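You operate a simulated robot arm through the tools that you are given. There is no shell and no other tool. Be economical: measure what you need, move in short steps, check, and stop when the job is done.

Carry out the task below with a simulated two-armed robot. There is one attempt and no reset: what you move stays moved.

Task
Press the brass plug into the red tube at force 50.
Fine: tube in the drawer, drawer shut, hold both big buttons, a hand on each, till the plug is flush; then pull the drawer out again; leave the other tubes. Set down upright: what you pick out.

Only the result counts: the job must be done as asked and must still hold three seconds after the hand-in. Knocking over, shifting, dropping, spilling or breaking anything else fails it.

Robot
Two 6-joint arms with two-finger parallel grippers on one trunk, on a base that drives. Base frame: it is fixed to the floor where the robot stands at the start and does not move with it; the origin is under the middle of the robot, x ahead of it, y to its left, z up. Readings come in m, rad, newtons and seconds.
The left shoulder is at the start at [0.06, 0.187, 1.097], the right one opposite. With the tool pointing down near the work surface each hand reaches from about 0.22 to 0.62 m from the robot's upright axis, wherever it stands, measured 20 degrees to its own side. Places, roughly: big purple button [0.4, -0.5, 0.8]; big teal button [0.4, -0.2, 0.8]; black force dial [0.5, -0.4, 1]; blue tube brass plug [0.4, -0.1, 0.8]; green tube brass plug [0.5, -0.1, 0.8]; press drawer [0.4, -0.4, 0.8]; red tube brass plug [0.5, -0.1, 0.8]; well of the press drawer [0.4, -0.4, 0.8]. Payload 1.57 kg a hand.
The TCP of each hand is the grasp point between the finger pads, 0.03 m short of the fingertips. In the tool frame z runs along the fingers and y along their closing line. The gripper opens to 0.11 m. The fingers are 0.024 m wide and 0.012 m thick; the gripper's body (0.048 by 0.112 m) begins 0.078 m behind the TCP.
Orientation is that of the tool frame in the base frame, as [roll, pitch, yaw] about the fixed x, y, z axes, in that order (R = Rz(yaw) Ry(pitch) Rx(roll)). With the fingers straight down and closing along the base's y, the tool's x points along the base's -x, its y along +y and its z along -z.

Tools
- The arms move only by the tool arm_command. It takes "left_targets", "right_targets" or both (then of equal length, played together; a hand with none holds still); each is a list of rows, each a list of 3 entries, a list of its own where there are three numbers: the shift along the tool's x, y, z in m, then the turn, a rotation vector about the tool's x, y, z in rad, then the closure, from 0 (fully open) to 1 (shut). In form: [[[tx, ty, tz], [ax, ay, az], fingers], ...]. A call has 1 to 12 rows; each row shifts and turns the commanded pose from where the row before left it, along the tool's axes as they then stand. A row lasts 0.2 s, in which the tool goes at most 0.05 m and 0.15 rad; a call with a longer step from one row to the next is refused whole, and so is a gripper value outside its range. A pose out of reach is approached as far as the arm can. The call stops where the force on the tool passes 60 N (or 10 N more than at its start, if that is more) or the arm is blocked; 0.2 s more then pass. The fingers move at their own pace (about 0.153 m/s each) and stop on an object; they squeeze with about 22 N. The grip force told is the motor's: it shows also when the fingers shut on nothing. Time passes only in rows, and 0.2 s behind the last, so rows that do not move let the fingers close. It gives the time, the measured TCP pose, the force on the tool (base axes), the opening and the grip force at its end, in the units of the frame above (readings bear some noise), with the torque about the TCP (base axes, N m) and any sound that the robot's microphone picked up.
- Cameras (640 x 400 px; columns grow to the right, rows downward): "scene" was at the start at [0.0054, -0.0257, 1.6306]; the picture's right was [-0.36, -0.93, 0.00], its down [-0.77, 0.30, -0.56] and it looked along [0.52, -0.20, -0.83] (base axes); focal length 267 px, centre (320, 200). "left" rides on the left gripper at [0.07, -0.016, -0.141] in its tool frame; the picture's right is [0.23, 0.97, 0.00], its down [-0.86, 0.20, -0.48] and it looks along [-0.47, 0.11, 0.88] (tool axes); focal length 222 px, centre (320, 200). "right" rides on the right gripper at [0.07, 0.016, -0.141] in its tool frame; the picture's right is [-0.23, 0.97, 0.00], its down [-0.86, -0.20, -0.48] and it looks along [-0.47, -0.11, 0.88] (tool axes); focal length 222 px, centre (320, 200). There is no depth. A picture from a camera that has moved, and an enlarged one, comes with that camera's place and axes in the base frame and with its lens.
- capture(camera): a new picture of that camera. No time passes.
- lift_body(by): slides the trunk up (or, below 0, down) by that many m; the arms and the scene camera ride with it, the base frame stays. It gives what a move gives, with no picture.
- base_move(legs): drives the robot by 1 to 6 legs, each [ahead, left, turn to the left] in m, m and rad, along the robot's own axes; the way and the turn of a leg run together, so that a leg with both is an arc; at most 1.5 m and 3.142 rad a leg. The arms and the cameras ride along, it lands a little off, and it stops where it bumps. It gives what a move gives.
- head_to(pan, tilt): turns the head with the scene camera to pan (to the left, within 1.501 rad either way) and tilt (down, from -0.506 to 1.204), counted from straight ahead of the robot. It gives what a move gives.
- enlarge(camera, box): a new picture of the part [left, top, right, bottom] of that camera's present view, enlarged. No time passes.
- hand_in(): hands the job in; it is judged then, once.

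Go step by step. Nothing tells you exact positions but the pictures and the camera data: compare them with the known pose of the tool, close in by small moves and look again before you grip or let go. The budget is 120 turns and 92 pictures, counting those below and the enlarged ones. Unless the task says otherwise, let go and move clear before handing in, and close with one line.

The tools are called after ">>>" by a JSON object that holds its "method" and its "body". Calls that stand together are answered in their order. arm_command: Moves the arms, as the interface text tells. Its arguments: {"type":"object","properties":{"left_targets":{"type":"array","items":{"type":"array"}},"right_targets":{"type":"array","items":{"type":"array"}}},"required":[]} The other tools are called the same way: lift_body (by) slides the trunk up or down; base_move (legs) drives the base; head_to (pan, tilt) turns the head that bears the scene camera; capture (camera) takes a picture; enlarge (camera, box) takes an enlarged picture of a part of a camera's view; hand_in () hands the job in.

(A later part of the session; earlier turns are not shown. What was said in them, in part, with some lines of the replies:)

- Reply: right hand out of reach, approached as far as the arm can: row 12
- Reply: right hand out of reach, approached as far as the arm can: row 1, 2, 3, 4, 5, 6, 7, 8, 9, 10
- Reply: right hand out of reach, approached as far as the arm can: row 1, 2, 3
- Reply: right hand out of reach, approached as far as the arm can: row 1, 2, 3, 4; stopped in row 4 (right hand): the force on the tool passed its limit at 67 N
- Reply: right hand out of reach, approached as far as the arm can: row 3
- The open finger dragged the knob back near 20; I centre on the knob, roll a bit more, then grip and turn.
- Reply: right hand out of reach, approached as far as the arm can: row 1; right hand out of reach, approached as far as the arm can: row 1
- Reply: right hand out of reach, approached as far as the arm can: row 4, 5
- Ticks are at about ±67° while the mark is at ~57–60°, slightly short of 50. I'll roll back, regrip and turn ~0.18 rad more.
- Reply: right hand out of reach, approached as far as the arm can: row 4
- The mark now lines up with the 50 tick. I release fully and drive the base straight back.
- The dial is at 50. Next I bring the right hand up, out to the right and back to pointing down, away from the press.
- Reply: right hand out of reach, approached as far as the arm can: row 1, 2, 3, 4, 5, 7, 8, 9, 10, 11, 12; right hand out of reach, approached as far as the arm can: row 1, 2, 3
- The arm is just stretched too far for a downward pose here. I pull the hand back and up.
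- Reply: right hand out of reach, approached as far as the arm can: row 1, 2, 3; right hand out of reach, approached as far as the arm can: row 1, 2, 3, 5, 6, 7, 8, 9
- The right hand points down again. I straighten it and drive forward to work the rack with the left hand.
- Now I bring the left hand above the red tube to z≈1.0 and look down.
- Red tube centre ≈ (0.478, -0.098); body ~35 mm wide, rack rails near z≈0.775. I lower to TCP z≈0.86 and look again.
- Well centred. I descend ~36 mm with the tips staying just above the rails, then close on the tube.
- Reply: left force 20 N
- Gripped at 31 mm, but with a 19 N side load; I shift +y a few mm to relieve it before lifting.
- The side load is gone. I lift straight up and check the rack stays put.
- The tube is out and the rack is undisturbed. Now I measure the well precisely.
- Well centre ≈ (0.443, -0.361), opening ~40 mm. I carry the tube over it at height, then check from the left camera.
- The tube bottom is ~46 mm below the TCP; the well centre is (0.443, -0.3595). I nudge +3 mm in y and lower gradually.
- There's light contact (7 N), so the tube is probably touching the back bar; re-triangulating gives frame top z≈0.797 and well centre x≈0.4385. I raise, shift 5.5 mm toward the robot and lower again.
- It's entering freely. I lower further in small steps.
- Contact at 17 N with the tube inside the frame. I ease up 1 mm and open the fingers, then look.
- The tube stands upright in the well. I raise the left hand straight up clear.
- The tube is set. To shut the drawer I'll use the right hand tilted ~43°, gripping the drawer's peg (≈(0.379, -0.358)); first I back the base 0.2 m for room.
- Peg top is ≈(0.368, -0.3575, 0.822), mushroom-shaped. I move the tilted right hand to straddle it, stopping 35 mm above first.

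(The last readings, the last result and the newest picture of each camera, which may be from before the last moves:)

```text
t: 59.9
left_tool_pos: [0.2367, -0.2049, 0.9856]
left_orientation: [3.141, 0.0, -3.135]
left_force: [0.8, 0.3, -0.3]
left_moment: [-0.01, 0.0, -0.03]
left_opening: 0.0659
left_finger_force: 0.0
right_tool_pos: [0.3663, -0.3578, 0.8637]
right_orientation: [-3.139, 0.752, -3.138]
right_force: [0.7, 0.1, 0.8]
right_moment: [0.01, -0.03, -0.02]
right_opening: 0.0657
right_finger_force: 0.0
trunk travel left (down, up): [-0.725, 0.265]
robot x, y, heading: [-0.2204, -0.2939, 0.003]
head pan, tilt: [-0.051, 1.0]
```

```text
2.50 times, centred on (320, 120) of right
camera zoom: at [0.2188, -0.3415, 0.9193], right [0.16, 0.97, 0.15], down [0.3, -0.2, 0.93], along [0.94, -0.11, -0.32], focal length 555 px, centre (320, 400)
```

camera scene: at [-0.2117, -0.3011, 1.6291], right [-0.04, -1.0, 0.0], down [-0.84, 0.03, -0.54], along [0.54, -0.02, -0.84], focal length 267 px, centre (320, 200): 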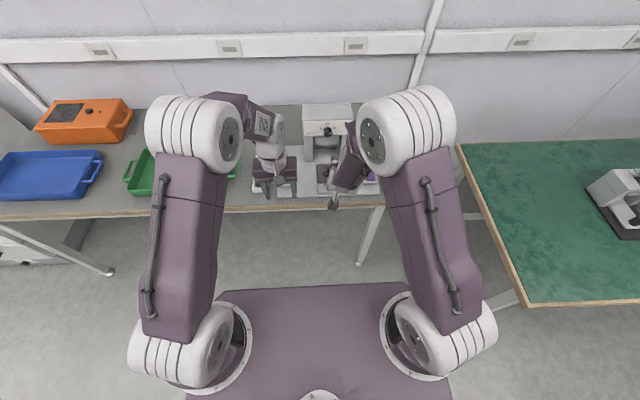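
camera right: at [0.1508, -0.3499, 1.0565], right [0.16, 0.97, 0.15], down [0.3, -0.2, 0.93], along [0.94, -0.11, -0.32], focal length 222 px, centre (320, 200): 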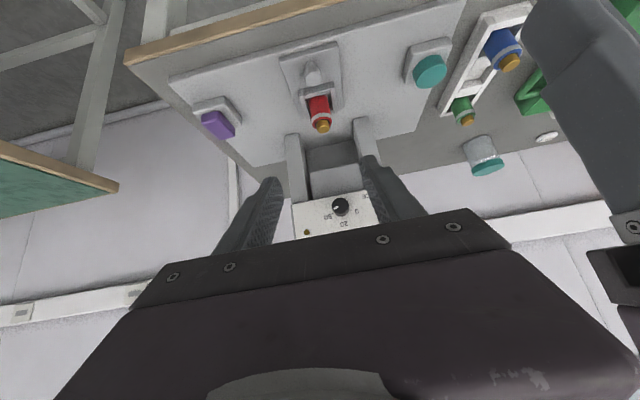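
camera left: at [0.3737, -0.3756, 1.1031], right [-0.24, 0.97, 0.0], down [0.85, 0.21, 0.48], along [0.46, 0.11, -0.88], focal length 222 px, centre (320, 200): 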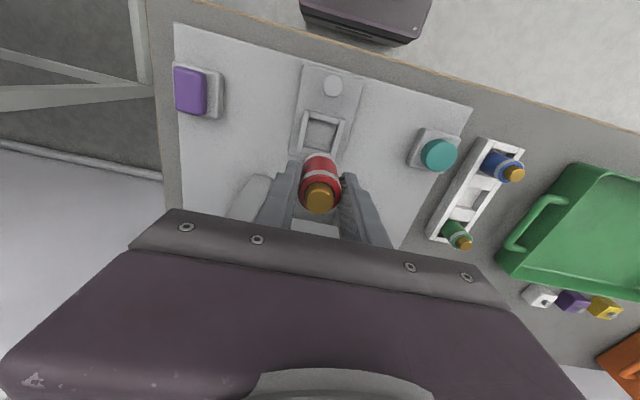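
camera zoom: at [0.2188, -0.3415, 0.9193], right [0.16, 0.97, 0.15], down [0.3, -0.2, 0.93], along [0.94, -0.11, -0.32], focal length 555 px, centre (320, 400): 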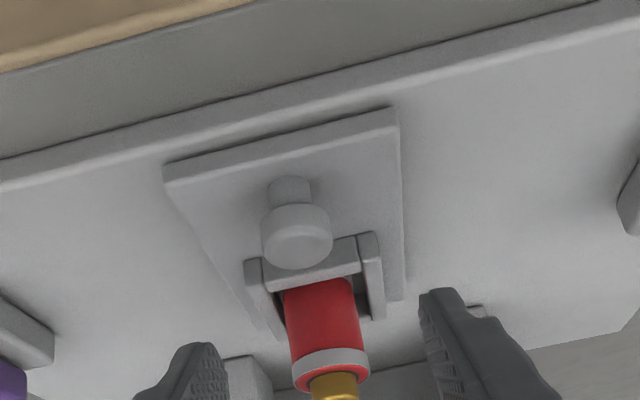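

Peg top refined to (0.371, -0.357, 0.816). I lower around it and grip.

>>> {"method": "arm_command", "body": {"right_targets": [[[0.0126, 0, 0.0155], [0, 0, 0], 0.4], [[0.0126, 0, 0.0155], [0, 0, 0], 0.4], [[0, 0, 0], [0, 0, 0], 0.7], [[0, 0, 0], [0, 0, 0], 1], [[0, 0, 0], [0, 0, 0], 1]]}}

>>> {"method": "enlarge", "body": {"camera": "right", "box": [230, 60, 410, 220]}}

```text
t: 61.1
left_tool_pos: [0.2355, -0.2061, 0.9849]
left_orientation: [3.138, 0.001, -3.133]
left_force: [0.0, -0.3, -0.5]
left_moment: [0.0, -0.02, 0.01]
left_opening: 0.0659
left_finger_force: 0.1
right_tool_pos: [0.3701, -0.3584, 0.8234]
right_orientation: [3.14, 0.753, -3.14]
right_force: [0.5, -13.7, 1.4]
right_moment: [-0.39, -0.5, -0.37]
right_opening: 0.0238
right_finger_force: 36.4
trunk travel left (down, up): [-0.725, 0.265]
robot x, y, heading: [-0.2214, -0.2959, 0.01]
head pan, tilt: [-0.051, 1.0]
```

```text
2.50 times, centred on (320, 140) of right
camera zoom: at [0.2219, -0.3421, 0.8796], right [0.17, 0.97, 0.16], down [0.3, -0.2, 0.93], along [0.94, -0.11, -0.32], focal length 555 px, centre (320, 350)
```

zoom: 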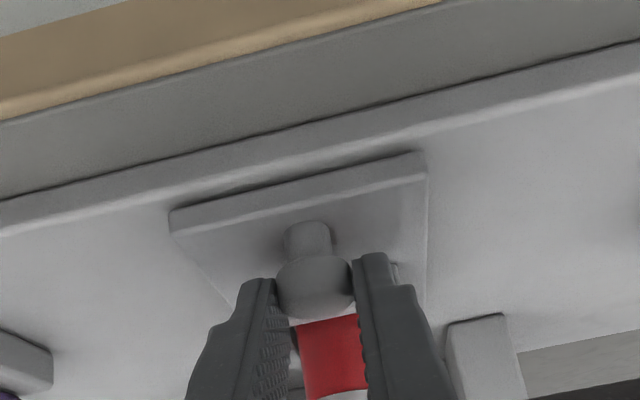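

Gripped (24 mm). I relieve the side load and push the drawer gently inward.

>>> {"method": "arm_command", "body": {"right_targets": [[[0, -0.0028, 0], [0, 0, 0], 1], [[-0.0073, 0, 0.0068], [0, 0, 0], 1], [[-0.0095, 0, 0.0089], [0, 0, 0], 1], [[-0.0095, 0, 0.0089], [0, 0, 0], 1], [[-0.0095, 0, 0.0089], [0, 0, 0], 1], [[0, 0, 0], [0, 0, 0], 1]]}}

>>> {"method": "enlarge", "body": {"camera": "scene", "box": [285, 95, 385, 215]}}

```text
t: 62.5
left_tool_pos: [0.2352, -0.2042, 0.986]
left_orientation: [3.14, 0.001, -3.133]
left_force: [0.0, -0.8, 0.0]
left_moment: [0.02, 0.02, 0.0]
left_opening: 0.0659
left_finger_force: 0.1
right_tool_pos: [0.4175, -0.3595, 0.8238]
right_orientation: [-3.139, 0.756, -3.136]
right_force: [2.0, -3.2, 9.9]
right_moment: [-0.03, -0.47, 0.02]
right_opening: 0.0239
right_finger_force: 35.3
trunk travel left (down, up): [-0.725, 0.265]
robot x, y, heading: [-0.2206, -0.2947, 0.006]
head pan, tilt: [-0.051, 1.0]
```

```text
3.33 times, centred on (335, 155) of scene
camera zoom: at [-0.2132, -0.3014, 1.6292], right [-0.04, -1.0, 0.0], down [-0.84, 0.03, -0.54], along [0.54, -0.02, -0.84], focal length 891 px, centre (270, 350)
```

zoom: 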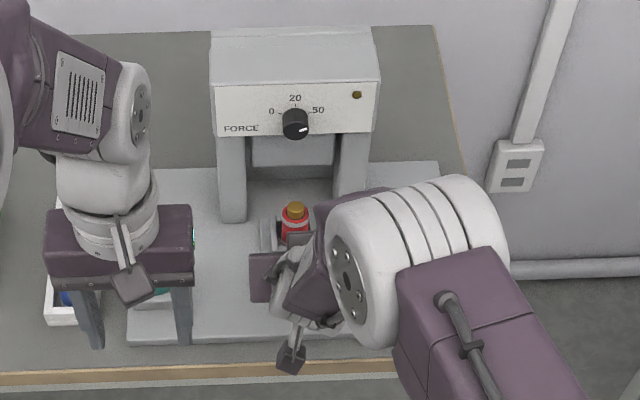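

The drawer slides easily with the tube upright. I continue pushing until it stops.

>>> {"method": "arm_command", "body": {"right_targets": [[[-0.0095, 0, 0.0089], [0, 0, 0], 1], [[-0.0095, 0, 0.0089], [0, 0, 0], 1], [[-0.0095, 0, 0.0089], [0, 0, 0], 1], [[-0.0095, 0, 0.0089], [0, 0, 0], 1], [[-0.0073, 0, 0.0068], [0, 0, 0], 1], [[0, 0, 0], [0, 0, 0], 1]]}}

>>> {"method": "enlarge", "body": {"camera": "scene", "box": [285, 95, 385, 215]}}

```text
t: 63.9
left_tool_pos: [0.2364, -0.2036, 0.9851]
left_orientation: [3.141, 0.0, -3.133]
left_force: [-0.9, -0.7, 0.3]
left_moment: [0.0, -0.02, 0.01]
left_opening: 0.066
left_finger_force: 0.1
right_tool_pos: [0.4751, -0.3585, 0.8237]
right_orientation: [-3.136, 0.754, -3.14]
right_force: [-0.6, -1.9, 3.0]
right_moment: [0.22, -0.51, -0.01]
right_opening: 0.0236
right_finger_force: 35.7
right hand out of reach, approached as far as the arm can: row 5
trunk travel left (down, up): [-0.725, 0.265]
robot x, y, heading: [-0.2214, -0.2964, 0.011]
head pan, tilt: [-0.051, 1.0]
```

```text
3.33 times, centred on (335, 155) of scene
camera zoom: at [-0.2124, -0.3015, 1.6291], right [-0.04, -1.0, 0.0], down [-0.84, 0.03, -0.54], along [0.54, -0.02, -0.84], focal length 891 px, centre (270, 350)
```

zoom: 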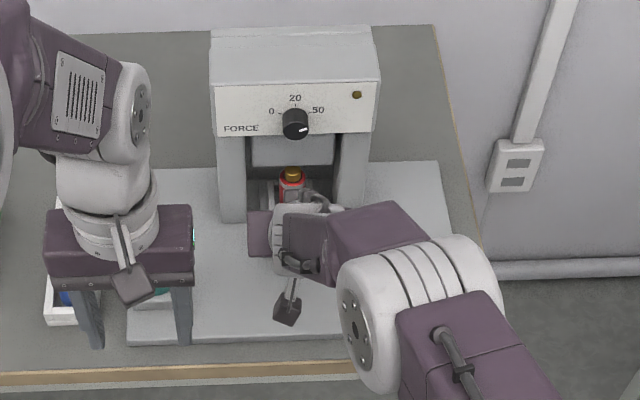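

The arm is at its reach limit with ~2–3 cm to go. I let go of the peg, retreat along the tool, and drive 8 cm forward.

>>> {"method": "arm_command", "body": {"right_targets": [[[0, 0, 0], [0, 0, 0], 0.5], [[0, 0, 0], [0, 0, 0], 0.4], [[0, 0, -0.03], [0, 0, 0], 0.4], [[0, 0, -0.045], [0, 0, 0], 0.4], [[0, 0, -0.045], [0, 0, 0], 0.4], [[0, 0, 0], [0, 0, 0], 0.4]]}}

>>> {"method": "base_move", "body": {"legs": [[0.08, 0, 0]]}}

>>> {"method": "capture", "body": {"camera": "right"}}

```text
t: 65.3
left_tool_pos: [0.2351, -0.2045, 0.9857]
left_orientation: [-3.141, 0.001, -3.132]
left_force: [-0.1, 0.3, -0.6]
left_moment: [0.0, 0.0, 0.02]
left_opening: 0.0659
left_finger_force: 0.0
right_tool_pos: [0.3978, -0.3565, 0.9083]
right_orientation: [-3.139, 0.751, -3.136]
right_force: [-0.7, -0.4, 0.7]
right_moment: [0.02, 0.0, 0.03]
right_opening: 0.0661
right_finger_force: 0.2
trunk travel left (down, up): [-0.725, 0.265]
robot x, y, heading: [-0.2188, -0.295, 0.008]
head pan, tilt: [-0.051, 1.0]
```

```text
t: 66.3
left_tool_pos: [0.3141, -0.2034, 0.9856]
left_orientation: [-3.142, 0.0, -3.131]
left_force: [-0.4, -0.1, 0.3]
left_moment: [0.01, 0.02, 0.01]
left_opening: 0.066
left_finger_force: 0.0
right_tool_pos: [0.4755, -0.3544, 0.9085]
right_orientation: [-3.136, 0.754, -3.136]
right_force: [-0.6, -0.3, 0.1]
right_moment: [0.03, 0.06, 0.01]
right_opening: 0.0662
right_finger_force: 0.0
trunk travel left (down, up): [-0.725, 0.265]
robot x, y, heading: [-0.1438, -0.2996, 0.01]
head pan, tilt: [-0.051, 1.0]
```

```text
23 pictures are left
camera right: at [0.3274, -0.3392, 0.9653], right [0.16, 0.97, 0.15], down [0.3, -0.2, 0.93], along [0.94, -0.11, -0.32], focal length 222 px, centre (320, 200)
```

right: 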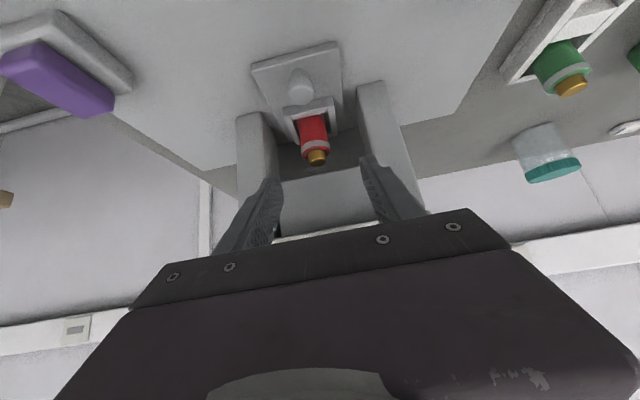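

>>> {"method": "arm_command", "body": {"right_targets": [[[0.0194, -0.002, 0.0207], [0, 0, 0], 0.4], [[0.0194, -0.002, 0.0207], [0, 0, 0], 0.4], [[0.0194, 0, 0.0207], [0, 0, 0], 0.4], [[0, 0, 0], [0, 0, 0], 0.7], [[0, 0, 0], [0, 0, 0], 1], [[0, 0, 0], [0, 0, 0], 1], [[-0.0073, 0, 0.0068], [0, 0, 0], 1], [[-0.0073, 0, 0.0068], [0, 0, 0], 1], [[0, 0, 0], [0, 0, 0], 1]]}}

```text
t: 68.3
left_tool_pos: [0.311, -0.2012, 0.9864]
left_orientation: [-3.141, 0.002, -3.131]
left_force: [-0.7, 0.7, -0.1]
left_moment: [-0.03, -0.01, -0.03]
left_opening: 0.066
left_finger_force: 0.1
right_tool_pos: [0.4902, -0.3583, 0.8249]
right_orientation: [-3.139, 0.747, -3.134]
right_force: [-32.5, 6.4, -3.8]
right_moment: [0.1, 0.46, -0.03]
right_opening: 0.0236
right_finger_force: 35.8
trunk travel left (down, up): [-0.725, 0.265]
robot x, y, heading: [-0.1426, -0.2969, 0.013]
head pan, tilt: [-0.051, 1.0]
```

A firm 32 N stop at x≈0.490, so travel is 120 mm and the drawer is shut. I release, retreat, and look.

>>> {"method": "arm_command", "body": {"right_targets": [[[0.002, 0, -0.002], [0, 0, 0], 1], [[0, 0, 0], [0, 0, 0], 0.5], [[0, 0, 0], [0, 0, 0], 0.4], [[0, 0, -0.04], [0, 0, 0], 0.4], [[0, 0, -0.045], [0, 0, 0], 0.4], [[0, 0, -0.045], [0, 0, 0], 0.4], [[0, 0, -0.04], [0, 0, 0], 0.4], [[0, 0, 0], [0, 0, 0], 0.4]]}}

>>> {"method": "capture", "body": {"camera": "right"}}

```text
t: 70.1
left_tool_pos: [0.3157, -0.2036, 0.9838]
left_orientation: [3.141, -0.001, -3.131]
left_force: [-0.8, -0.1, 0.1]
left_moment: [0.04, -0.01, 0.01]
left_opening: 0.066
left_finger_force: 0.0
right_tool_pos: [0.3771, -0.3594, 0.948]
right_orientation: [-3.14, 0.752, -3.137]
right_force: [0.1, -0.4, -0.7]
right_moment: [0.01, 0.02, -0.01]
right_opening: 0.066
right_finger_force: 0.0
trunk travel left (down, up): [-0.725, 0.265]
robot x, y, heading: [-0.1406, -0.2943, 0.011]
head pan, tilt: [-0.051, 1.0]
```

```text
22 pictures are left
camera right: at [0.2301, -0.3435, 1.0039], right [0.16, 0.97, 0.15], down [0.3, -0.2, 0.93], along [0.94, -0.11, -0.32], focal length 222 px, centre (320, 200)
```

right: 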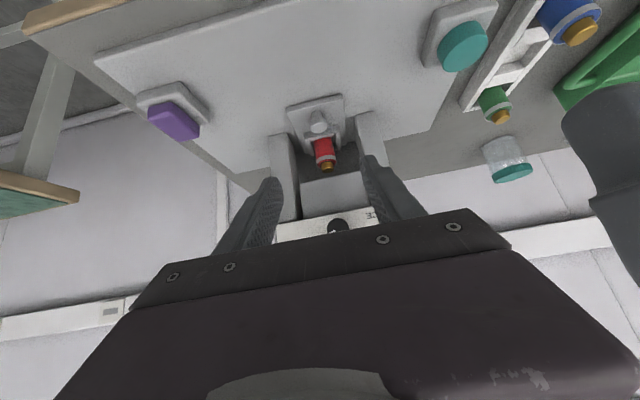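

The drawer is shut with the tube under the ram. Now I straighten the right hand over to the purple button side, and close both hands' fingers.

>>> {"method": "arm_command", "body": {"right_targets": [[[0, -0.042, -0.01], [0, 0, 0], 1], [[0, -0.042, -0.01], [0, 0, 0], 1], [[0, -0.042, -0.01], [0, 0, 0], 1], [[0, -0.042, 0], [0, 0, 0], 1], [[0, 0, 0], [0, 0.15, 0], 1], [[0, 0, 0], [0, 0.15, 0], 1], [[0, 0, 0], [0, 0.15, 0], 1], [[0, 0, 0], [0, 0.15, 0], 1], [[0, 0, 0], [0, 0.15, 0], 1], [[0, 0, 0], [0, 0, 0], 1]], "left_targets": [[[0, 0, 0], [0, 0, 0], 1], [[0, 0, 0], [0, 0, 0], 1], [[0, 0, 0], [0, 0, 0], 1], [[0, 0, 0], [0, 0, 0], 1], [[0, 0, 0], [0, 0, 0], 1], [[0, 0, 0], [0, 0, 0], 1], [[0, 0, 0], [0, 0, 0], 1], [[0, 0, 0], [0, 0, 0], 1], [[0, 0, 0], [0, 0, 0], 1], [[0, 0, 0], [0, 0, 0], 1]]}}

>>> {"method": "base_move", "body": {"legs": [[0.07, 0, 0]]}}

>>> {"method": "capture", "body": {"camera": "scene"}}

```text
t: 72.3
left_tool_pos: [0.3147, -0.2032, 0.9845]
left_orientation: [3.14, 0.001, -3.131]
left_force: [-0.2, 0.8, 0.1]
left_moment: [0.04, 0.0, -0.01]
left_opening: 0.0
left_finger_force: 20.9
right_tool_pos: [0.3867, -0.4752, 1.0067]
right_orientation: [-3.018, 0.301, 3.107]
right_force: [-0.1, 0.3, 0.1]
right_moment: [0.03, 0.0, 0.0]
right_opening: 0.0
right_finger_force: 21.3
right hand out of reach, approached as far as the arm can: row 1, 2, 3, 4, 6, 7, 8
trunk travel left (down, up): [-0.725, 0.265]
robot x, y, heading: [-0.1415, -0.2949, 0.004]
head pan, tilt: [-0.051, 1.0]
```

```text
t: 73.4
left_tool_pos: [0.3824, -0.2013, 0.9855]
left_orientation: [-3.141, 0.003, -3.133]
left_force: [0.4, -0.4, 0.1]
left_moment: [-0.01, 0.04, -0.02]
left_opening: 0.0
left_finger_force: 20.8
right_tool_pos: [0.4549, -0.4739, 1.0082]
right_orientation: [-3.018, 0.303, 3.109]
right_force: [-0.2, 0.7, 0.4]
right_moment: [0.0, 0.02, -0.01]
right_opening: 0.0004
right_finger_force: 21.9
trunk travel left (down, up): [-0.725, 0.265]
robot x, y, heading: [-0.0731, -0.2968, 0.008]
head pan, tilt: [-0.051, 1.0]
```

```text
21 pictures are left
camera scene: at [-0.0651, -0.2994, 1.6292], right [-0.04, -1.0, 0.0], down [-0.84, 0.03, -0.54], along [0.54, -0.02, -0.84], focal length 267 px, centre (320, 200)
```

scene: 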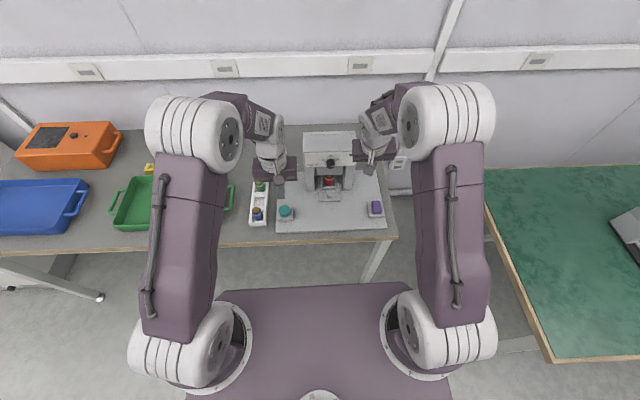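

The right hand is close to the press side; I move it outward and straighten, then bring both hands above the buttons.

>>> {"method": "arm_command", "body": {"right_targets": [[[0.01, -0.045, 0], [0, 0, 0], 1], [[0.01, 0, 0], [0, 0.15, 0], 1], [[0, 0, 0], [0, 0.15, 0], 1], [[0, 0, 0], [-0.123, 0, 0], 1], [[0, 0, 0], [0, 0, -0.03], 1], [[0, 0, 0], [0, 0, 0], 1]], "left_targets": [[[-0.02, 0.003, 0.02], [0, 0, 0], 1], [[-0.022, 0.003, 0.02], [0, 0, 0], 1], [[0, 0, 0.03], [0, 0, 0], 1], [[0, 0, 0.02], [0, 0, 0], 1], [[0, 0, 0], [0, 0, 0], 1], [[0, 0, 0], [0, 0, 0], 1]]}}

```text
t: 74.8
left_tool_pos: [0.428, -0.1945, 0.8957]
left_orientation: [3.141, 0.001, -3.134]
left_force: [-0.3, -0.4, -1.2]
left_moment: [0.04, -0.02, -0.01]
left_opening: 0.0
left_finger_force: 22.0
right_tool_pos: [0.436, -0.5187, 1.0063]
right_orientation: [3.137, 0.004, 3.102]
right_force: [0.0, 0.6, -0.3]
right_moment: [0.0, 0.02, -0.01]
right_opening: 0.0
right_finger_force: 21.2
trunk travel left (down, up): [-0.725, 0.265]
robot x, y, heading: [-0.0697, -0.2969, 0.006]
head pan, tilt: [-0.051, 1.0]
```

>>> {"method": "arm_command", "body": {"right_targets": [[[0.009, -0.004, 0.04], [0, 0, 0], 1], [[0, 0, 0.045], [0, 0, 0], 1], [[0, 0, 0.045], [0, 0, 0], 1], [[0, 0, 0.01], [0, 0, 0], 1], [[0, 0, 0], [0, 0, 0], 1]], "left_targets": [[[0.003, 0, 0.01], [0, 0, 0], 1], [[0, 0, 0.01], [0, 0, 0], 1], [[0, 0, 0.01], [0, 0, 0], 1], [[0, 0, 0], [0, 0, 0], 1], [[0, 0, 0], [0, 0, 0], 1]]}}

>>> {"method": "enlarge", "body": {"camera": "scene", "box": [255, 120, 405, 235]}}

>>> {"method": "enlarge", "body": {"camera": "right", "box": [220, 60, 420, 230]}}

>>> {"method": "enlarge", "body": {"camera": "left", "box": [220, 60, 420, 230]}}

```text
t: 76.0
left_tool_pos: [0.4237, -0.1955, 0.8658]
left_orientation: [-3.141, 0.001, -3.132]
left_force: [0.2, -0.1, -0.3]
left_moment: [0.01, -0.01, 0.03]
left_opening: 0.0
left_finger_force: 21.1
right_tool_pos: [0.4238, -0.5213, 0.8624]
right_orientation: [3.139, 0.005, 3.104]
right_force: [0.7, -0.1, 0.2]
right_moment: [0.0, -0.01, 0.01]
right_opening: 0.0
right_finger_force: 21.3
trunk travel left (down, up): [-0.725, 0.265]
robot x, y, heading: [-0.0732, -0.2967, 0.01]
head pan, tilt: [-0.051, 1.0]
```

```text
3.48 times, centred on (330, 178) of scene
camera zoom: at [-0.0625, -0.2995, 1.6291], right [-0.04, -1.0, 0.0], down [-0.84, 0.03, -0.54], along [0.54, -0.02, -0.84], focal length 930 px, centre (285, 278)
```

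zoom: 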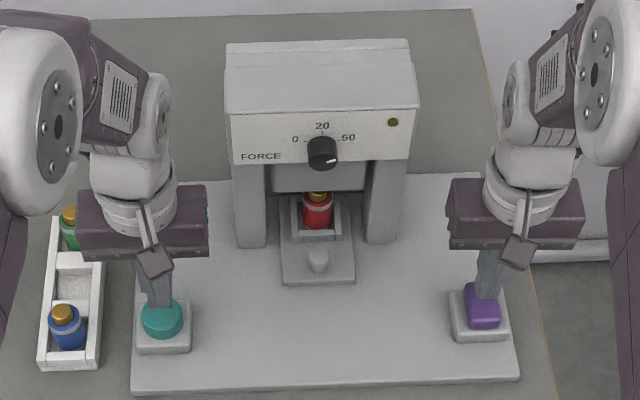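

```text
2.35 times, centred on (320, 145) of right
camera zoom: at [0.3548, -0.5031, 1.0044], right [0.27, 0.96, 0.0], down [0.85, -0.23, 0.48], along [0.46, -0.12, -0.88], focal length 523 px, centre (320, 329)
```

zoom: 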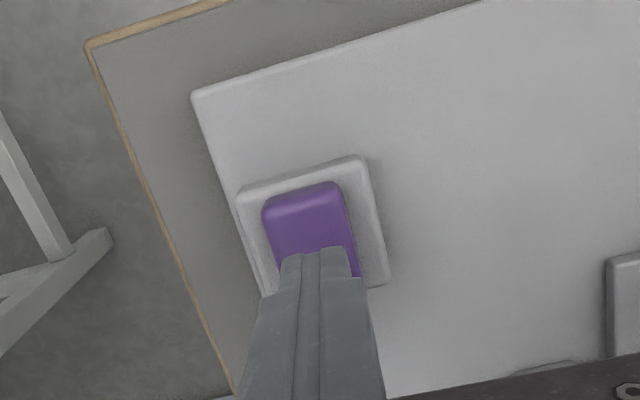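

```text
2.35 times, centred on (320, 145) of left
camera zoom: at [0.3548, -0.2134, 1.0062], right [-0.24, 0.97, 0.0], down [0.85, 0.21, 0.48], along [0.47, 0.11, -0.88], focal length 523 px, centre (320, 329)
```

zoom: 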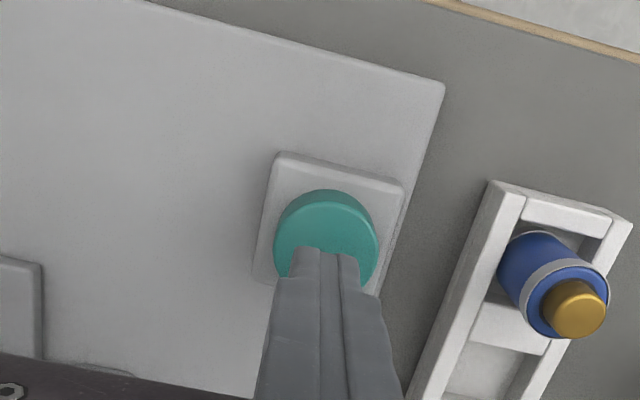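

Both fists are well over the buttons. I lower both to just above contact, then press and hold.

>>> {"method": "arm_command", "body": {"right_targets": [[[0, 0, 0.01], [0, 0, 0], 1], [[0, 0, 0.008], [0, 0, 0], 1], [[0, 0, 0.004], [0, 0, 0], 1], [[0, 0, 0.004], [0, 0, 0], 1], [[0, 0, 0], [0, 0, 0], 1]], "left_targets": [[[0, 0, 0.01], [0, 0, 0], 1], [[0, 0, 0.01], [0, 0, 0], 1], [[0, 0, 0.004], [0, 0, 0], 1], [[0, 0, 0.004], [0, 0, 0], 1], [[0, 0, 0], [0, 0, 0], 1]]}}

```text
t: 77.2
left_tool_pos: [0.4242, -0.1973, 0.8377]
left_orientation: [3.141, 0.003, -3.133]
left_force: [1.7, -0.8, 3.8]
left_moment: [-0.03, -0.06, 0.0]
left_opening: 0.0
left_finger_force: 22.0
right_tool_pos: [0.4234, -0.5225, 0.8387]
right_orientation: [3.139, 0.004, 3.104]
right_force: [-0.9, -2.2, 4.0]
right_moment: [-0.06, 0.01, 0.03]
right_opening: 0.0001
right_finger_force: 21.2
trunk travel left (down, up): [-0.725, 0.265]
robot x, y, heading: [-0.0737, -0.2946, 0.008]
head pan, tilt: [-0.051, 1.0]
heard: click, click
```

Both buttons clicked. I press 3 mm deeper and hold.

>>> {"method": "arm_command", "body": {"right_targets": [[[0, 0, 0.003], [0, 0, 0], 1], [[0, 0, 0], [0, 0, 0], 1], [[0, 0, 0], [0, 0, 0], 1], [[0, 0, 0], [0, 0, 0], 1], [[0, 0, 0], [0, 0, 0], 1], [[0, 0, 0], [0, 0, 0], 1], [[0, 0, 0], [0, 0, 0], 1], [[0, 0, 0], [0, 0, 0], 1], [[0, 0, 0], [0, 0, 0], 1], [[0, 0, 0], [0, 0, 0], 1]], "left_targets": [[[0, 0, 0.003], [0, 0, 0], 1], [[0, 0, 0], [0, 0, 0], 1], [[0, 0, 0], [0, 0, 0], 1], [[0, 0, 0], [0, 0, 0], 1], [[0, 0, 0], [0, 0, 0], 1], [[0, 0, 0], [0, 0, 0], 1], [[0, 0, 0], [0, 0, 0], 1], [[0, 0, 0], [0, 0, 0], 1], [[0, 0, 0], [0, 0, 0], 1], [[0, 0, 0], [0, 0, 0], 1]]}}

>>> {"method": "enlarge", "body": {"camera": "scene", "box": [295, 140, 365, 205]}}

```text
t: 79.4
left_tool_pos: [0.4228, -0.1974, 0.8346]
left_orientation: [-3.142, 0.002, -3.133]
left_force: [4.9, -1.9, 11.7]
left_moment: [-0.09, -0.09, 0.01]
left_opening: 0.0
left_finger_force: 21.5
right_tool_pos: [0.4247, -0.5214, 0.8364]
right_orientation: [3.136, 0.005, 3.105]
right_force: [0.9, -0.6, 5.1]
right_moment: [-0.03, 0.05, 0.0]
right_opening: 0.0
right_finger_force: 21.8
trunk travel left (down, up): [-0.725, 0.265]
robot x, y, heading: [-0.0718, -0.2937, 0.006]
head pan, tilt: [-0.051, 1.0]
```

```text
6.15 times, centred on (330, 172) of scene
camera zoom: at [-0.064, -0.3, 1.6292], right [-0.04, -1.0, 0.0], down [-0.84, 0.03, -0.54], along [0.54, -0.02, -0.84], focal length 1645 px, centre (258, 369)
```

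zoom: 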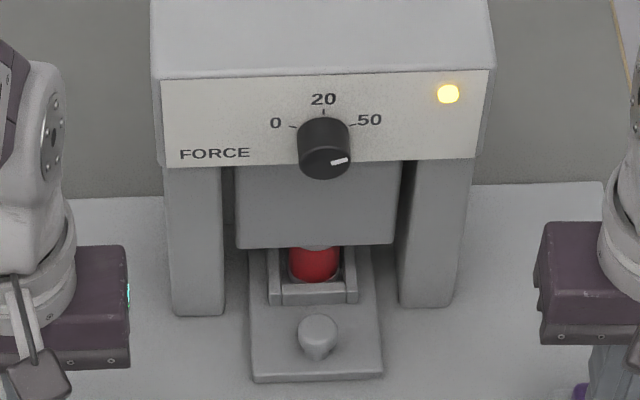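

The lamp is lit and the ram is down on the plug. I keep holding and watch for the ram reaching its end.

>>> {"method": "arm_command", "body": {"right_targets": [[[0, 0, 0], [0, 0, 0], 1], [[0, 0, 0], [0, 0, 0], 1], [[0, 0, 0], [0, 0, 0], 1], [[0, 0, 0], [0, 0, 0], 1], [[0, 0, 0], [0, 0, 0], 1], [[0, 0, 0], [0, 0, 0], 1], [[0, 0, 0], [0, 0, 0], 1], [[0, 0, 0], [0, 0, 0], 1], [[0, 0, 0], [0, 0, 0], 1], [[0, 0, 0], [0, 0, 0], 1]]}}

>>> {"method": "enlarge", "body": {"camera": "scene", "box": [295, 140, 365, 205]}}

```text
t: 81.6
left_tool_pos: [0.4228, -0.1967, 0.8329]
left_orientation: [-3.141, 0.002, -3.133]
left_force: [1.3, -1.4, 12.4]
left_moment: [0.0, -0.03, -0.01]
left_opening: 0.0003
left_finger_force: 21.0
right_tool_pos: [0.4248, -0.5215, 0.8358]
right_orientation: [3.138, 0.007, 3.104]
right_force: [1.4, -0.8, 5.5]
right_moment: [0.02, -0.02, 0.0]
right_opening: 0.0001
right_finger_force: 20.8
trunk travel left (down, up): [-0.725, 0.265]
robot x, y, heading: [-0.0719, -0.2937, 0.009]
head pan, tilt: [-0.051, 1.0]
```

```text
6.15 times, centred on (330, 172) of scene
camera zoom: at [-0.0642, -0.2999, 1.6292], right [-0.04, -1.0, 0.0], down [-0.84, 0.03, -0.54], along [0.54, -0.02, -0.84], focal length 1645 px, centre (258, 369)
```

zoom: 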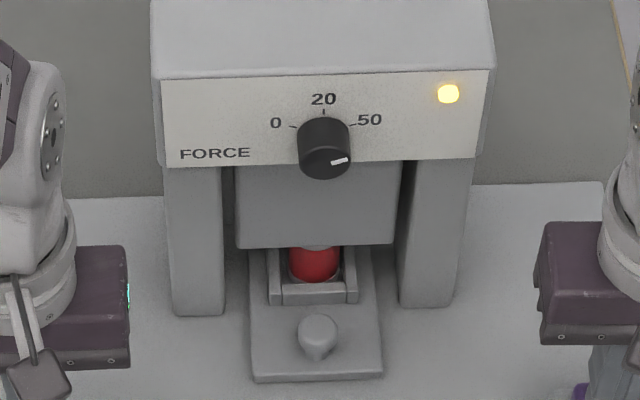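

The ram has stopped moving. I hold two more seconds for safety, then raise both hands.

>>> {"method": "arm_command", "body": {"right_targets": [[[0, 0, 0], [0, 0, 0], 1], [[0, 0, 0], [0, 0, 0], 1], [[0, 0, 0], [0, 0, 0], 1], [[0, 0, 0], [0, 0, 0], 1], [[0, 0, 0], [0, 0, 0], 1], [[0, 0, 0], [0, 0, 0], 1], [[0, 0, 0], [0, 0, 0], 1], [[0, 0, 0], [0, 0, 0], 1], [[0, 0, 0], [0, 0, 0], 1], [[0, 0, 0], [0, 0, 0], 1]]}}

>>> {"method": "arm_command", "body": {"right_targets": [[[0, 0, -0.02], [0, 0, 0], 1], [[0, 0, -0.04], [0, 0, 0], 1], [[0, 0, -0.045], [0, 0, 0], 1], [[0, 0, -0.045], [0, 0, 0], 1], [[0, 0, -0.045], [0, 0, 0], 1], [[0, 0, 0], [0, 0, 0], 1], [[0, 0, 0], [0, 0, 0], 1], [[0, 0, 0], [0, 0, 0], 1], [[0, 0, 0], [0, 0, 0], 1]], "left_targets": [[[0, 0, -0.02], [0, 0, 0], 1], [[0, 0, -0.04], [0, 0, 0], 1], [[0, 0, -0.045], [0, 0, 0], 1], [[0, 0, -0.045], [0, 0, 0], 1], [[0, 0, 0], [0, 0, 0], 1], [[0, 0, 0], [0, 0, 0], 1], [[0, 0, 0], [0, 0, 0], 1], [[0, 0, 0], [0, 0, 0], 1], [[0, 0, 0], [0, 0, 0], 1]]}}

>>> {"method": "enlarge", "body": {"camera": "scene", "box": [295, 140, 365, 205]}}

```text
t: 83.8
left_tool_pos: [0.4222, -0.1976, 0.835]
left_orientation: [-3.141, 0.003, -3.133]
left_force: [0.2, -1.3, 12.1]
left_moment: [-0.02, 0.0, 0.05]
left_opening: 0.0
left_finger_force: 20.8
right_tool_pos: [0.4243, -0.523, 0.837]
right_orientation: [3.139, 0.005, 3.103]
right_force: [1.6, -1.1, 5.2]
right_moment: [-0.03, -0.02, 0.01]
right_opening: 0.0
right_finger_force: 20.8
trunk travel left (down, up): [-0.725, 0.265]
robot x, y, heading: [-0.0725, -0.2985, 0.005]
head pan, tilt: [-0.051, 1.0]
```

```text
t: 85.8
left_tool_pos: [0.4217, -0.1914, 0.9823]
left_orientation: [3.141, 0.0, -3.133]
left_force: [0.6, -0.3, -0.6]
left_moment: [-0.04, 0.0, 0.02]
left_opening: 0.0
left_finger_force: 21.7
right_tool_pos: [0.4254, -0.5233, 1.0315]
right_orientation: [3.137, 0.004, 3.105]
right_force: [0.7, 1.0, 0.3]
right_moment: [0.01, 0.0, 0.01]
right_opening: 0.0001
right_finger_force: 21.1
trunk travel left (down, up): [-0.725, 0.265]
robot x, y, heading: [-0.0738, -0.2943, 0.007]
head pan, tilt: [-0.051, 1.0]
```

```text
6.15 times, centred on (330, 172) of scene
camera zoom: at [-0.0622, -0.2996, 1.6291], right [-0.04, -1.0, 0.0], down [-0.84, 0.03, -0.54], along [0.54, -0.02, -0.84], focal length 1645 px, centre (258, 369)
```

zoom: 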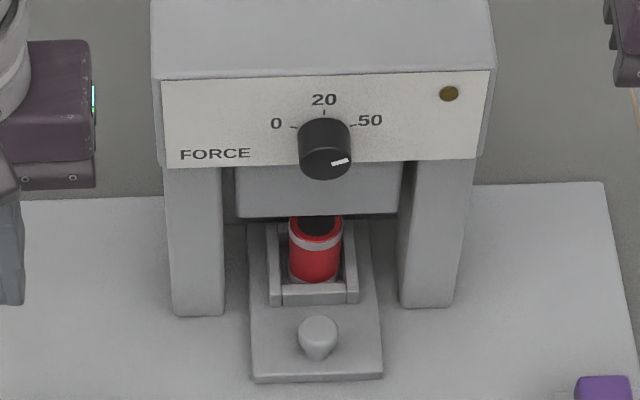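

The plug no longer protrudes. Now for the drawer: I back the base 8.5 cm, tilt the right hand and approach the peg at ≈(0.490, -0.358).

>>> {"method": "base_move", "body": {"legs": [[-0.085, 0, 0]]}}

>>> {"method": "arm_command", "body": {"right_targets": [[[0, 0.01, 0], [0, 0, 0.035], 0.4], [[0, 0.03, 0], [0, -0.15, 0], 0.4], [[0, 0.03, 0], [0, -0.15, 0], 0.4], [[0, 0.03, 0], [0, -0.15, 0], 0.4], [[0, 0.03, 0], [0, -0.15, 0], 0.4], [[0, 0.03, 0], [0, -0.15, 0], 0.4], [[0, 0.005, 0], [0, 0, 0], 0.4], [[0, 0, 0], [0, 0, 0], 0.4]]}}

```text
t: 86.8
left_tool_pos: [0.3383, -0.1919, 0.9808]
left_orientation: [-3.141, -0.001, -3.13]
left_force: [-0.7, -0.3, -0.5]
left_moment: [0.01, -0.02, -0.01]
left_opening: 0.0
left_finger_force: 20.9
right_tool_pos: [0.3416, -0.5245, 1.0318]
right_orientation: [3.139, 0.003, 3.102]
right_force: [-0.5, 0.4, -1.0]
right_moment: [-0.02, 0.02, 0.01]
right_opening: 0.0
right_finger_force: 21.5
trunk travel left (down, up): [-0.725, 0.265]
robot x, y, heading: [-0.154, -0.2972, 0.014]
head pan, tilt: [-0.051, 1.0]
```

```text
t: 88.6
left_tool_pos: [0.3374, -0.1917, 0.9827]
left_orientation: [-3.141, 0.0, -3.132]
left_force: [0.0, -0.3, -0.2]
left_moment: [0.02, 0.0, 0.0]
left_opening: 0.0
left_finger_force: 20.9
right_tool_pos: [0.3516, -0.3719, 1.0335]
right_orientation: [-3.134, 0.703, 3.068]
right_force: [-0.9, -0.6, 0.5]
right_moment: [0.0, 0.0, -0.01]
right_opening: 0.066
right_finger_force: 0.1
right hand out of reach, approached as far as the arm can: row 5
trunk travel left (down, up): [-0.725, 0.265]
robot x, y, heading: [-0.1531, -0.296, 0.01]
head pan, tilt: [-0.051, 1.0]
```

>>> {"method": "arm_command", "body": {"right_targets": [[[0, 0, 0], [-0.0476, -0.05, -0.0562], 0.4], [[0.01055, 0.0034, 0.0318], [0, 0, 0], 0.4], [[0.01055, 0.0034, 0.0318], [0, 0, 0], 0.4], [[0.01055, 0.0034, 0.0318], [0, 0, 0], 0.4], [[0.01055, 0.0034, 0.0318], [0, 0, 0], 0.4], [[0, 0, 0], [0, 0, 0], 0.4]]}}

>>> {"method": "enlarge", "body": {"camera": "right", "box": [230, 60, 410, 220]}}

```text
t: 90.0
left_tool_pos: [0.3358, -0.1914, 0.983]
left_orientation: [-3.142, 0.001, -3.131]
left_force: [-0.4, 0.9, -0.1]
left_moment: [0.02, -0.01, -0.01]
left_opening: 0.0
left_finger_force: 21.1
right_tool_pos: [0.407, -0.3624, 0.9115]
right_orientation: [-3.13, 0.753, -3.14]
right_force: [-0.1, -0.3, -0.1]
right_moment: [0.02, 0.04, 0.01]
right_opening: 0.0661
right_finger_force: 0.1
trunk travel left (down, up): [-0.725, 0.265]
robot x, y, heading: [-0.1573, -0.2969, 0.01]
head pan, tilt: [-0.051, 1.0]
```

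```text
2.50 times, centred on (320, 140) of right
camera zoom: at [0.2612, -0.3447, 0.9668], right [0.17, 0.97, 0.15], down [0.3, -0.19, 0.94], along [0.94, -0.12, -0.32], focal length 555 px, centre (320, 350)
```

zoom: 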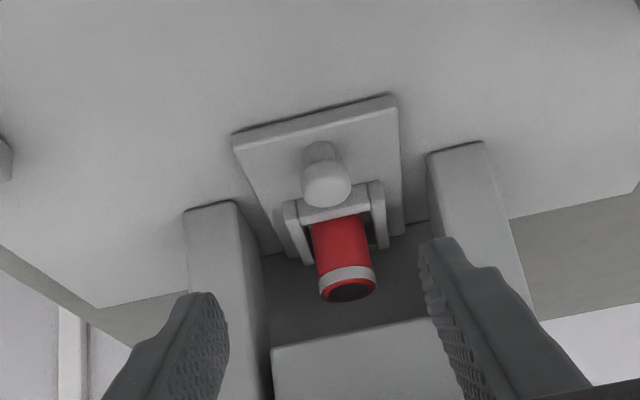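

Aligned. I advance along the tool axis to the peg and grip.

>>> {"method": "arm_command", "body": {"right_targets": [[[0, 0.002, 0.04], [0, 0, 0], 0.4], [[0, 0.002, 0.04], [0, 0, 0], 0.4], [[0, 0, 0.025], [0, 0, 0], 0.4], [[0, 0, 0.015], [0, 0, 0], 0.4], [[0, 0, 0], [0, 0, 0], 0.7], [[0, 0, 0], [0, 0, 0], 1], [[0, 0, 0], [0, 0, 0], 1]]}}

```text
t: 91.6
left_tool_pos: [0.3372, -0.1887, 0.9814]
left_orientation: [-3.14, -0.001, -3.129]
left_force: [0.9, 1.0, 0.4]
left_moment: [0.01, -0.02, 0.03]
left_opening: 0.0
left_finger_force: 20.8
right_tool_pos: [0.4906, -0.3585, 0.8212]
right_orientation: [-3.128, 0.752, -3.134]
right_force: [0.0, 13.0, -2.5]
right_moment: [0.38, -0.07, 0.11]
right_opening: 0.0234
right_finger_force: 35.8
trunk travel left (down, up): [-0.725, 0.265]
robot x, y, heading: [-0.1539, -0.2956, 0.01]
head pan, tilt: [-0.051, 1.0]
```

Gripped. I relieve the side load and pull the drawer out in gentle steps toward x≈0.37.

>>> {"method": "arm_command", "body": {"right_targets": [[[0, 0.0026, 0], [0, 0, 0], 1], [[0.0073, 0, -0.0068], [0, 0, 0], 1], [[0.0088, 0, -0.0082], [0, 0, 0], 1], [[0.0088, 0, -0.0082], [0, 0, 0], 1], [[0.0088, 0, -0.0082], [0, 0, 0], 1], [[0.0088, 0, -0.0082], [0, 0, 0], 1], [[0.0088, 0, -0.0082], [0, 0, 0], 1], [[0.0088, 0, -0.0082], [0, 0, 0], 1], [[0, 0, 0], [0, 0, 0], 1]]}}

```text
t: 93.6
left_tool_pos: [0.3375, -0.1965, 0.9825]
left_orientation: [3.136, 0.0, -3.131]
left_force: [0.3, -0.4, 0.0]
left_moment: [-0.03, 0.0, 0.04]
left_opening: 0.0003
left_finger_force: 21.5
right_tool_pos: [0.4076, -0.3574, 0.8206]
right_orientation: [-3.135, 0.753, 3.138]
right_force: [-0.4, -25.6, 1.8]
right_moment: [-0.39, 0.01, -0.16]
right_opening: 0.0236
right_finger_force: 35.7
trunk travel left (down, up): [-0.725, 0.265]
robot x, y, heading: [-0.1578, -0.2959, 0.011]
head pan, tilt: [-0.051, 1.0]
```

>>> {"method": "arm_command", "body": {"right_targets": [[[0, -0.0045, 0], [0, 0, 0], 1], [[0.0073, 0, -0.0068], [0, 0, 0], 1], [[0.0073, 0, -0.0068], [0, 0, 0], 1], [[0.0073, 0, -0.0068], [0, 0, 0], 1], [[0.0058, 0, -0.0055], [0, 0, 0], 1], [[0, 0, 0], [0, 0, 0], 1]]}}

>>> {"method": "enlarge", "body": {"camera": "scene", "box": [285, 110, 385, 210]}}

```text
t: 94.9
left_tool_pos: [0.3374, -0.1945, 0.9827]
left_orientation: [-3.141, 0.0, -3.135]
left_force: [-0.6, 0.4, 1.4]
left_moment: [-0.1, -0.01, -0.01]
left_opening: 0.0002
left_finger_force: 21.4
right_tool_pos: [0.3891, -0.3577, 0.8216]
right_orientation: [-3.112, 0.736, 3.125]
right_force: [0.4, -32.6, -9.8]
right_moment: [-0.12, -0.7, 0.2]
right_opening: 0.0236
right_finger_force: 35.4
right hand out of reach, approached as far as the arm can: row 2, 3, 4, 5
trunk travel left (down, up): [-0.725, 0.265]
robot x, y, heading: [-0.1559, -0.2981, 0.003]
head pan, tilt: [-0.051, 1.0]
stopped in row 6 (right hand): the force on the tool passed its limit at 62 N (the readings are from after the stop); the commanded pose is now the measured one
```

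```text
4.00 times, centred on (335, 160) of scene
camera zoom: at [-0.147, -0.3014, 1.6292], right [-0.04, -1.0, 0.0], down [-0.84, 0.04, -0.54], along [0.54, -0.02, -0.84], focal length 1069 px, centre (260, 360)
```

zoom: 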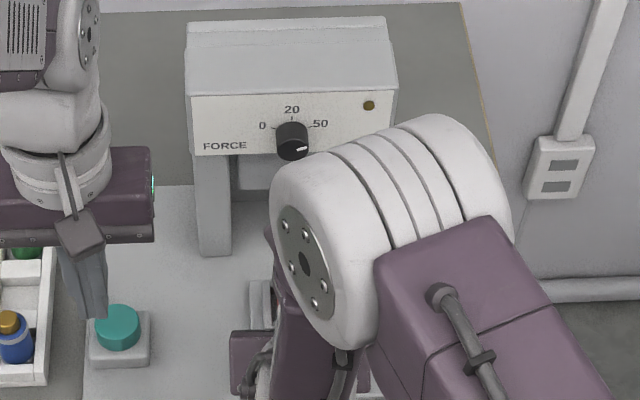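

The arm is at its folded limit with 2 cm left. I release, drive back 8 cm, reach forward again and finish the pull.

>>> {"method": "arm_command", "body": {"right_targets": [[[0, 0, 0], [0, 0, 0], 0.6], [[0, 0, 0], [0, 0, 0], 0.4], [[0, 0, 0], [0, 0, 0], 0.4]]}}

>>> {"method": "base_move", "body": {"legs": [[-0.08, 0, 0]]}}

>>> {"method": "enlarge", "body": {"camera": "right", "box": [230, 60, 410, 220]}}

```text
t: 95.7
left_tool_pos: [0.3372, -0.1929, 0.9823]
left_orientation: [3.141, 0.0, -3.133]
left_force: [-0.7, -0.4, -0.7]
left_moment: [0.02, -0.03, 0.05]
left_opening: 0.0
left_finger_force: 21.2
right_tool_pos: [0.3895, -0.3516, 0.8231]
right_orientation: [-3.112, 0.739, 3.137]
right_force: [0.0, -0.7, 0.1]
right_moment: [-0.03, 0.0, 0.02]
right_opening: 0.0658
right_finger_force: 0.0
trunk travel left (down, up): [-0.725, 0.265]
robot x, y, heading: [-0.1568, -0.2943, 0.01]
head pan, tilt: [-0.051, 1.0]
```

```text
t: 96.7
left_tool_pos: [0.2557, -0.1921, 0.9827]
left_orientation: [-3.14, 0.0, -3.133]
left_force: [-0.1, -0.6, 0.5]
left_moment: [0.02, -0.01, -0.01]
left_opening: 0.0001
left_finger_force: 21.5
right_tool_pos: [0.3083, -0.3527, 0.8227]
right_orientation: [-3.114, 0.741, 3.139]
right_force: [0.3, 0.9, 0.9]
right_moment: [0.02, -0.01, 0.0]
right_opening: 0.0658
right_finger_force: 0.1
trunk travel left (down, up): [-0.725, 0.265]
robot x, y, heading: [-0.2383, -0.3003, 0.013]
head pan, tilt: [-0.051, 1.0]
```

```text
2.50 times, centred on (320, 140) of right
camera zoom: at [0.1628, -0.3308, 0.8808], right [0.19, 0.97, 0.13], down [0.3, -0.19, 0.93], along [0.93, -0.14, -0.33], focal length 555 px, centre (320, 350)
```

zoom: 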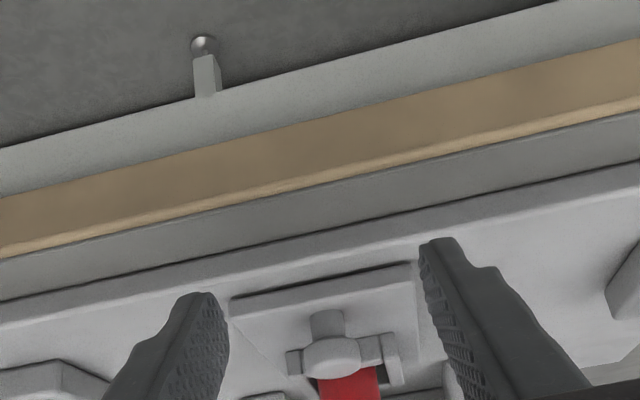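

>>> {"method": "arm_command", "body": {"right_targets": [[[-0.0197, -0.003, 0.0185], [0, 0, 0], 0.4], [[-0.0197, -0.0025, 0.0185], [0, 0, 0], 0.4], [[-0.0197, 0, 0.0185], [0, 0, 0], 0.4], [[0, 0, 0], [0, 0, 0], 0.7], [[0, 0, 0], [0, 0, 0], 1], [[0, 0, 0], [0, 0, 0], 1]]}}

>>> {"method": "arm_command", "body": {"right_targets": [[[0.0058, 0, -0.0055], [0, 0, 0], 1], [[0.0058, 0, -0.0055], [0, 0, 0], 1], [[0.0044, 0, -0.0041], [0, 0, 0], 1], [[0, 0, 0], [0, 0, 0], 1]]}}

```text
t: 98.1
left_tool_pos: [0.2548, -0.1918, 0.981]
left_orientation: [-3.14, 0.001, -3.129]
left_force: [-0.1, 0.9, 0.1]
left_moment: [-0.04, -0.02, 0.02]
left_opening: 0.0002
left_finger_force: 21.9
right_tool_pos: [0.3899, -0.3596, 0.8221]
right_orientation: [-3.11, 0.74, 3.141]
right_force: [0.2, 14.6, -2.5]
right_moment: [0.41, -0.09, 0.1]
right_opening: 0.0235
right_finger_force: 36.0
trunk travel left (down, up): [-0.725, 0.265]
robot x, y, heading: [-0.2418, -0.2992, 0.015]
head pan, tilt: [-0.051, 1.0]
```

```text
t: 99.1
left_tool_pos: [0.2602, -0.1932, 0.9799]
left_orientation: [-3.139, -0.006, -3.129]
left_force: [-0.1, 0.2, 0.1]
left_moment: [0.0, -0.02, -0.03]
left_opening: 0.0
left_finger_force: 21.4
right_tool_pos: [0.3726, -0.359, 0.8237]
right_orientation: [-3.115, 0.745, 3.138]
right_force: [33.9, 7.2, 1.0]
right_moment: [0.32, -0.66, -0.03]
right_opening: 0.0236
right_finger_force: 35.4
trunk travel left (down, up): [-0.725, 0.265]
robot x, y, heading: [-0.2357, -0.2976, 0.011]
head pan, tilt: [-0.051, 1.0]
```

The drawer hit its outer stop (34 N). I release and retreat, then check everything.

>>> {"method": "arm_command", "body": {"right_targets": [[[-0.0015, 0, 0.0015], [0, 0, 0], 1], [[0, 0, 0], [0, 0, 0], 0.6], [[0, 0, 0], [0, 0, 0], 0.4], [[0, 0, -0.04], [0, 0, 0], 0.4], [[0, 0, -0.045], [0, 0, 0], 0.4], [[0, 0, -0.045], [0, 0, 0], 0.4], [[0, 0, -0.03], [0, 0, 0], 0.4], [[0, 0, 0], [0, 0, 0], 0.4]]}}

>>> {"method": "enlarge", "body": {"camera": "right", "box": [230, 60, 410, 220]}}

>>> {"method": "enlarge", "body": {"camera": "scene", "box": [240, 90, 400, 215]}}

```text
t: 100.9
left_tool_pos: [0.2554, -0.1929, 0.9822]
left_orientation: [3.14, -0.001, -3.132]
left_force: [0.1, -0.7, -0.3]
left_moment: [-0.01, 0.01, -0.02]
left_opening: 0.0
left_finger_force: 21.5
right_tool_pos: [0.2647, -0.3543, 0.9413]
right_orientation: [-3.114, 0.738, 3.137]
right_force: [-0.1, 0.1, 0.0]
right_moment: [0.02, -0.02, 0.0]
right_opening: 0.0661
right_finger_force: 0.1
trunk travel left (down, up): [-0.725, 0.265]
robot x, y, heading: [-0.2388, -0.2996, 0.008]
head pan, tilt: [-0.051, 1.0]
```

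```text
2.50 times, centred on (320, 140) of right
camera zoom: at [0.119, -0.3338, 0.9982], right [0.19, 0.97, 0.13], down [0.3, -0.19, 0.93], along [0.93, -0.14, -0.33], focal length 555 px, centre (320, 350)
```

zoom: 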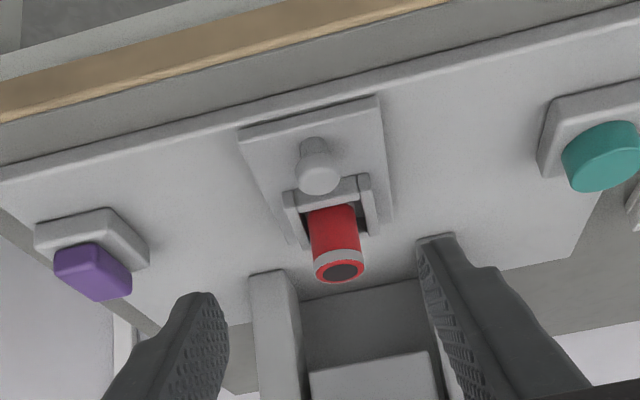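

```text
3.20 times, centred on (320, 152) of scene
camera zoom: at [-0.2283, -0.3017, 1.6291], right [-0.04, -1.0, 0.0], down [-0.84, 0.03, -0.54], along [0.54, -0.02, -0.84], focal length 855 px, centre (320, 352)
```

zoom: 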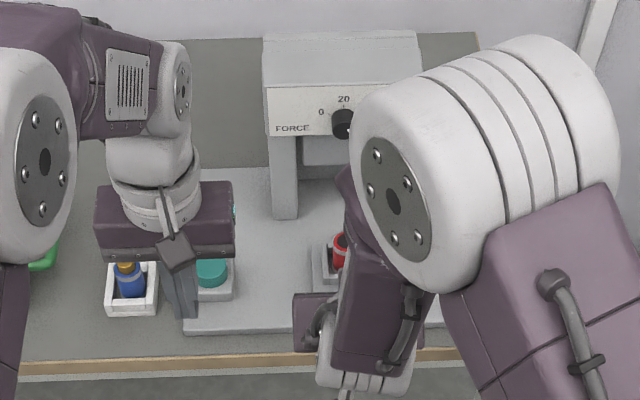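

>>> {"method": "enlarge", "body": {"camera": "right", "box": [308, 110, 340, 145]}}

```text
11.43 times, centred on (324, 128) of right
camera zoom: at [0.119, -0.3338, 0.9982], right [0.19, 0.97, 0.13], down [0.3, -0.19, 0.93], along [0.93, -0.14, -0.33], focal length 2538 px, centre (274, 1029)
```

zoom: 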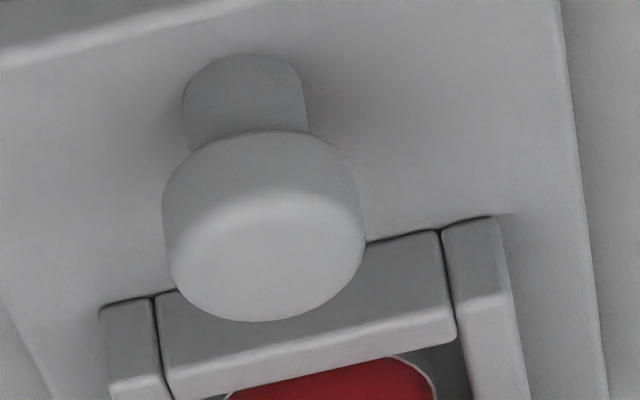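

>>> {"method": "enlarge", "body": {"camera": "right", "box": [307, 150, 347, 185]}}

```text
11.43 times, centred on (327, 168) of right
camera zoom: at [0.119, -0.3338, 0.9982], right [0.19, 0.97, 0.13], down [0.3, -0.19, 0.93], along [0.93, -0.14, -0.33], focal length 2538 px, centre (240, 571)
```

zoom: 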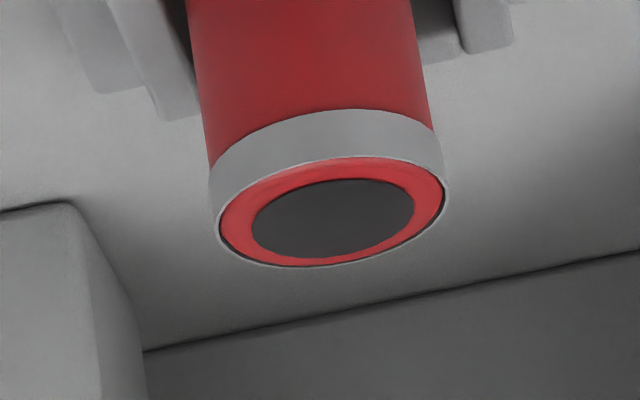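

The plug is down flush and the drawer is fully out with the tube upright. I back the robot off and take a last look over the whole bench.

>>> {"method": "base_move", "body": {"legs": [[-0.2, 0, 0]]}}

>>> {"method": "capture", "body": {"camera": "left"}}

>>> {"method": "capture", "body": {"camera": "right"}}

```text
t: 102.5
left_tool_pos: [0.0619, -0.1948, 0.9813]
left_orientation: [-3.141, 0.0, -3.129]
left_force: [-0.2, 0.7, -0.4]
left_moment: [0.03, 0.0, 0.01]
left_opening: 0.0
left_finger_force: 21.2
right_tool_pos: [0.0714, -0.3557, 0.9396]
right_orientation: [-3.115, 0.739, 3.141]
right_force: [-0.4, 0.0, 0.1]
right_moment: [-0.03, 0.02, 0.01]
right_opening: 0.0661
right_finger_force: 0.0
trunk travel left (down, up): [-0.725, 0.265]
robot x, y, heading: [-0.4332, -0.3023, 0.009]
head pan, tilt: [-0.051, 1.0]
```

```text
7 pictures are left
camera left: at [-0.0083, -0.2125, 1.1229], right [-0.24, 0.97, 0.0], down [0.85, 0.21, 0.48], along [0.46, 0.11, -0.88], focal length 222 px, centre (320, 200)
```

left: 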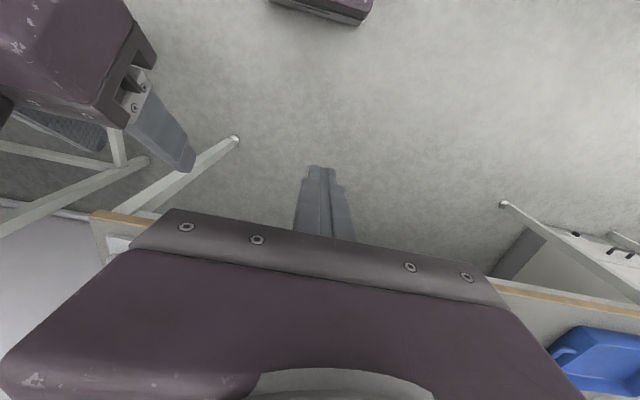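

```text
6 pictures are left
camera right: at [-0.0747, -0.3356, 0.9979], right [0.19, 0.97, 0.13], down [0.3, -0.19, 0.93], along [0.93, -0.13, -0.33], focal length 222 px, centre (320, 200)
```

right: 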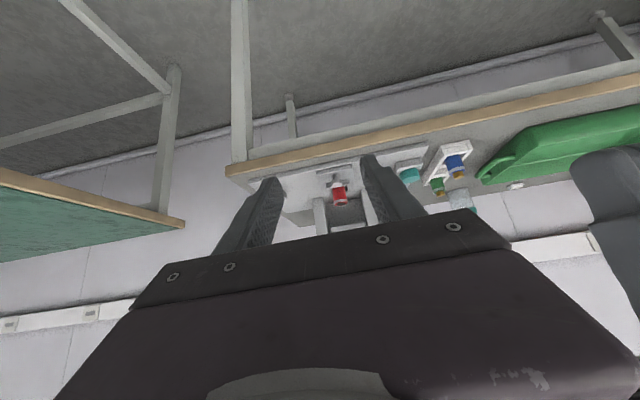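

The rack still holds the blue and green tubes, the red tube stands in the open drawer, and the dial is at 50. The hands are well clear, so I hand in.

>>> {"method": "hand_in", "body": {}}

```text
The job is handed in.
```

I pressed the brass plug into the red tube with the dial at 50, and the job is handed in. The drawer is pulled out again with the tube standing upright in it, and the blue and green tubes are still in the rack. The plug no longer sticks up, but the tube's opening looked dark in the pictures, so I couldn't see whether it is exactly flush or slightly below.
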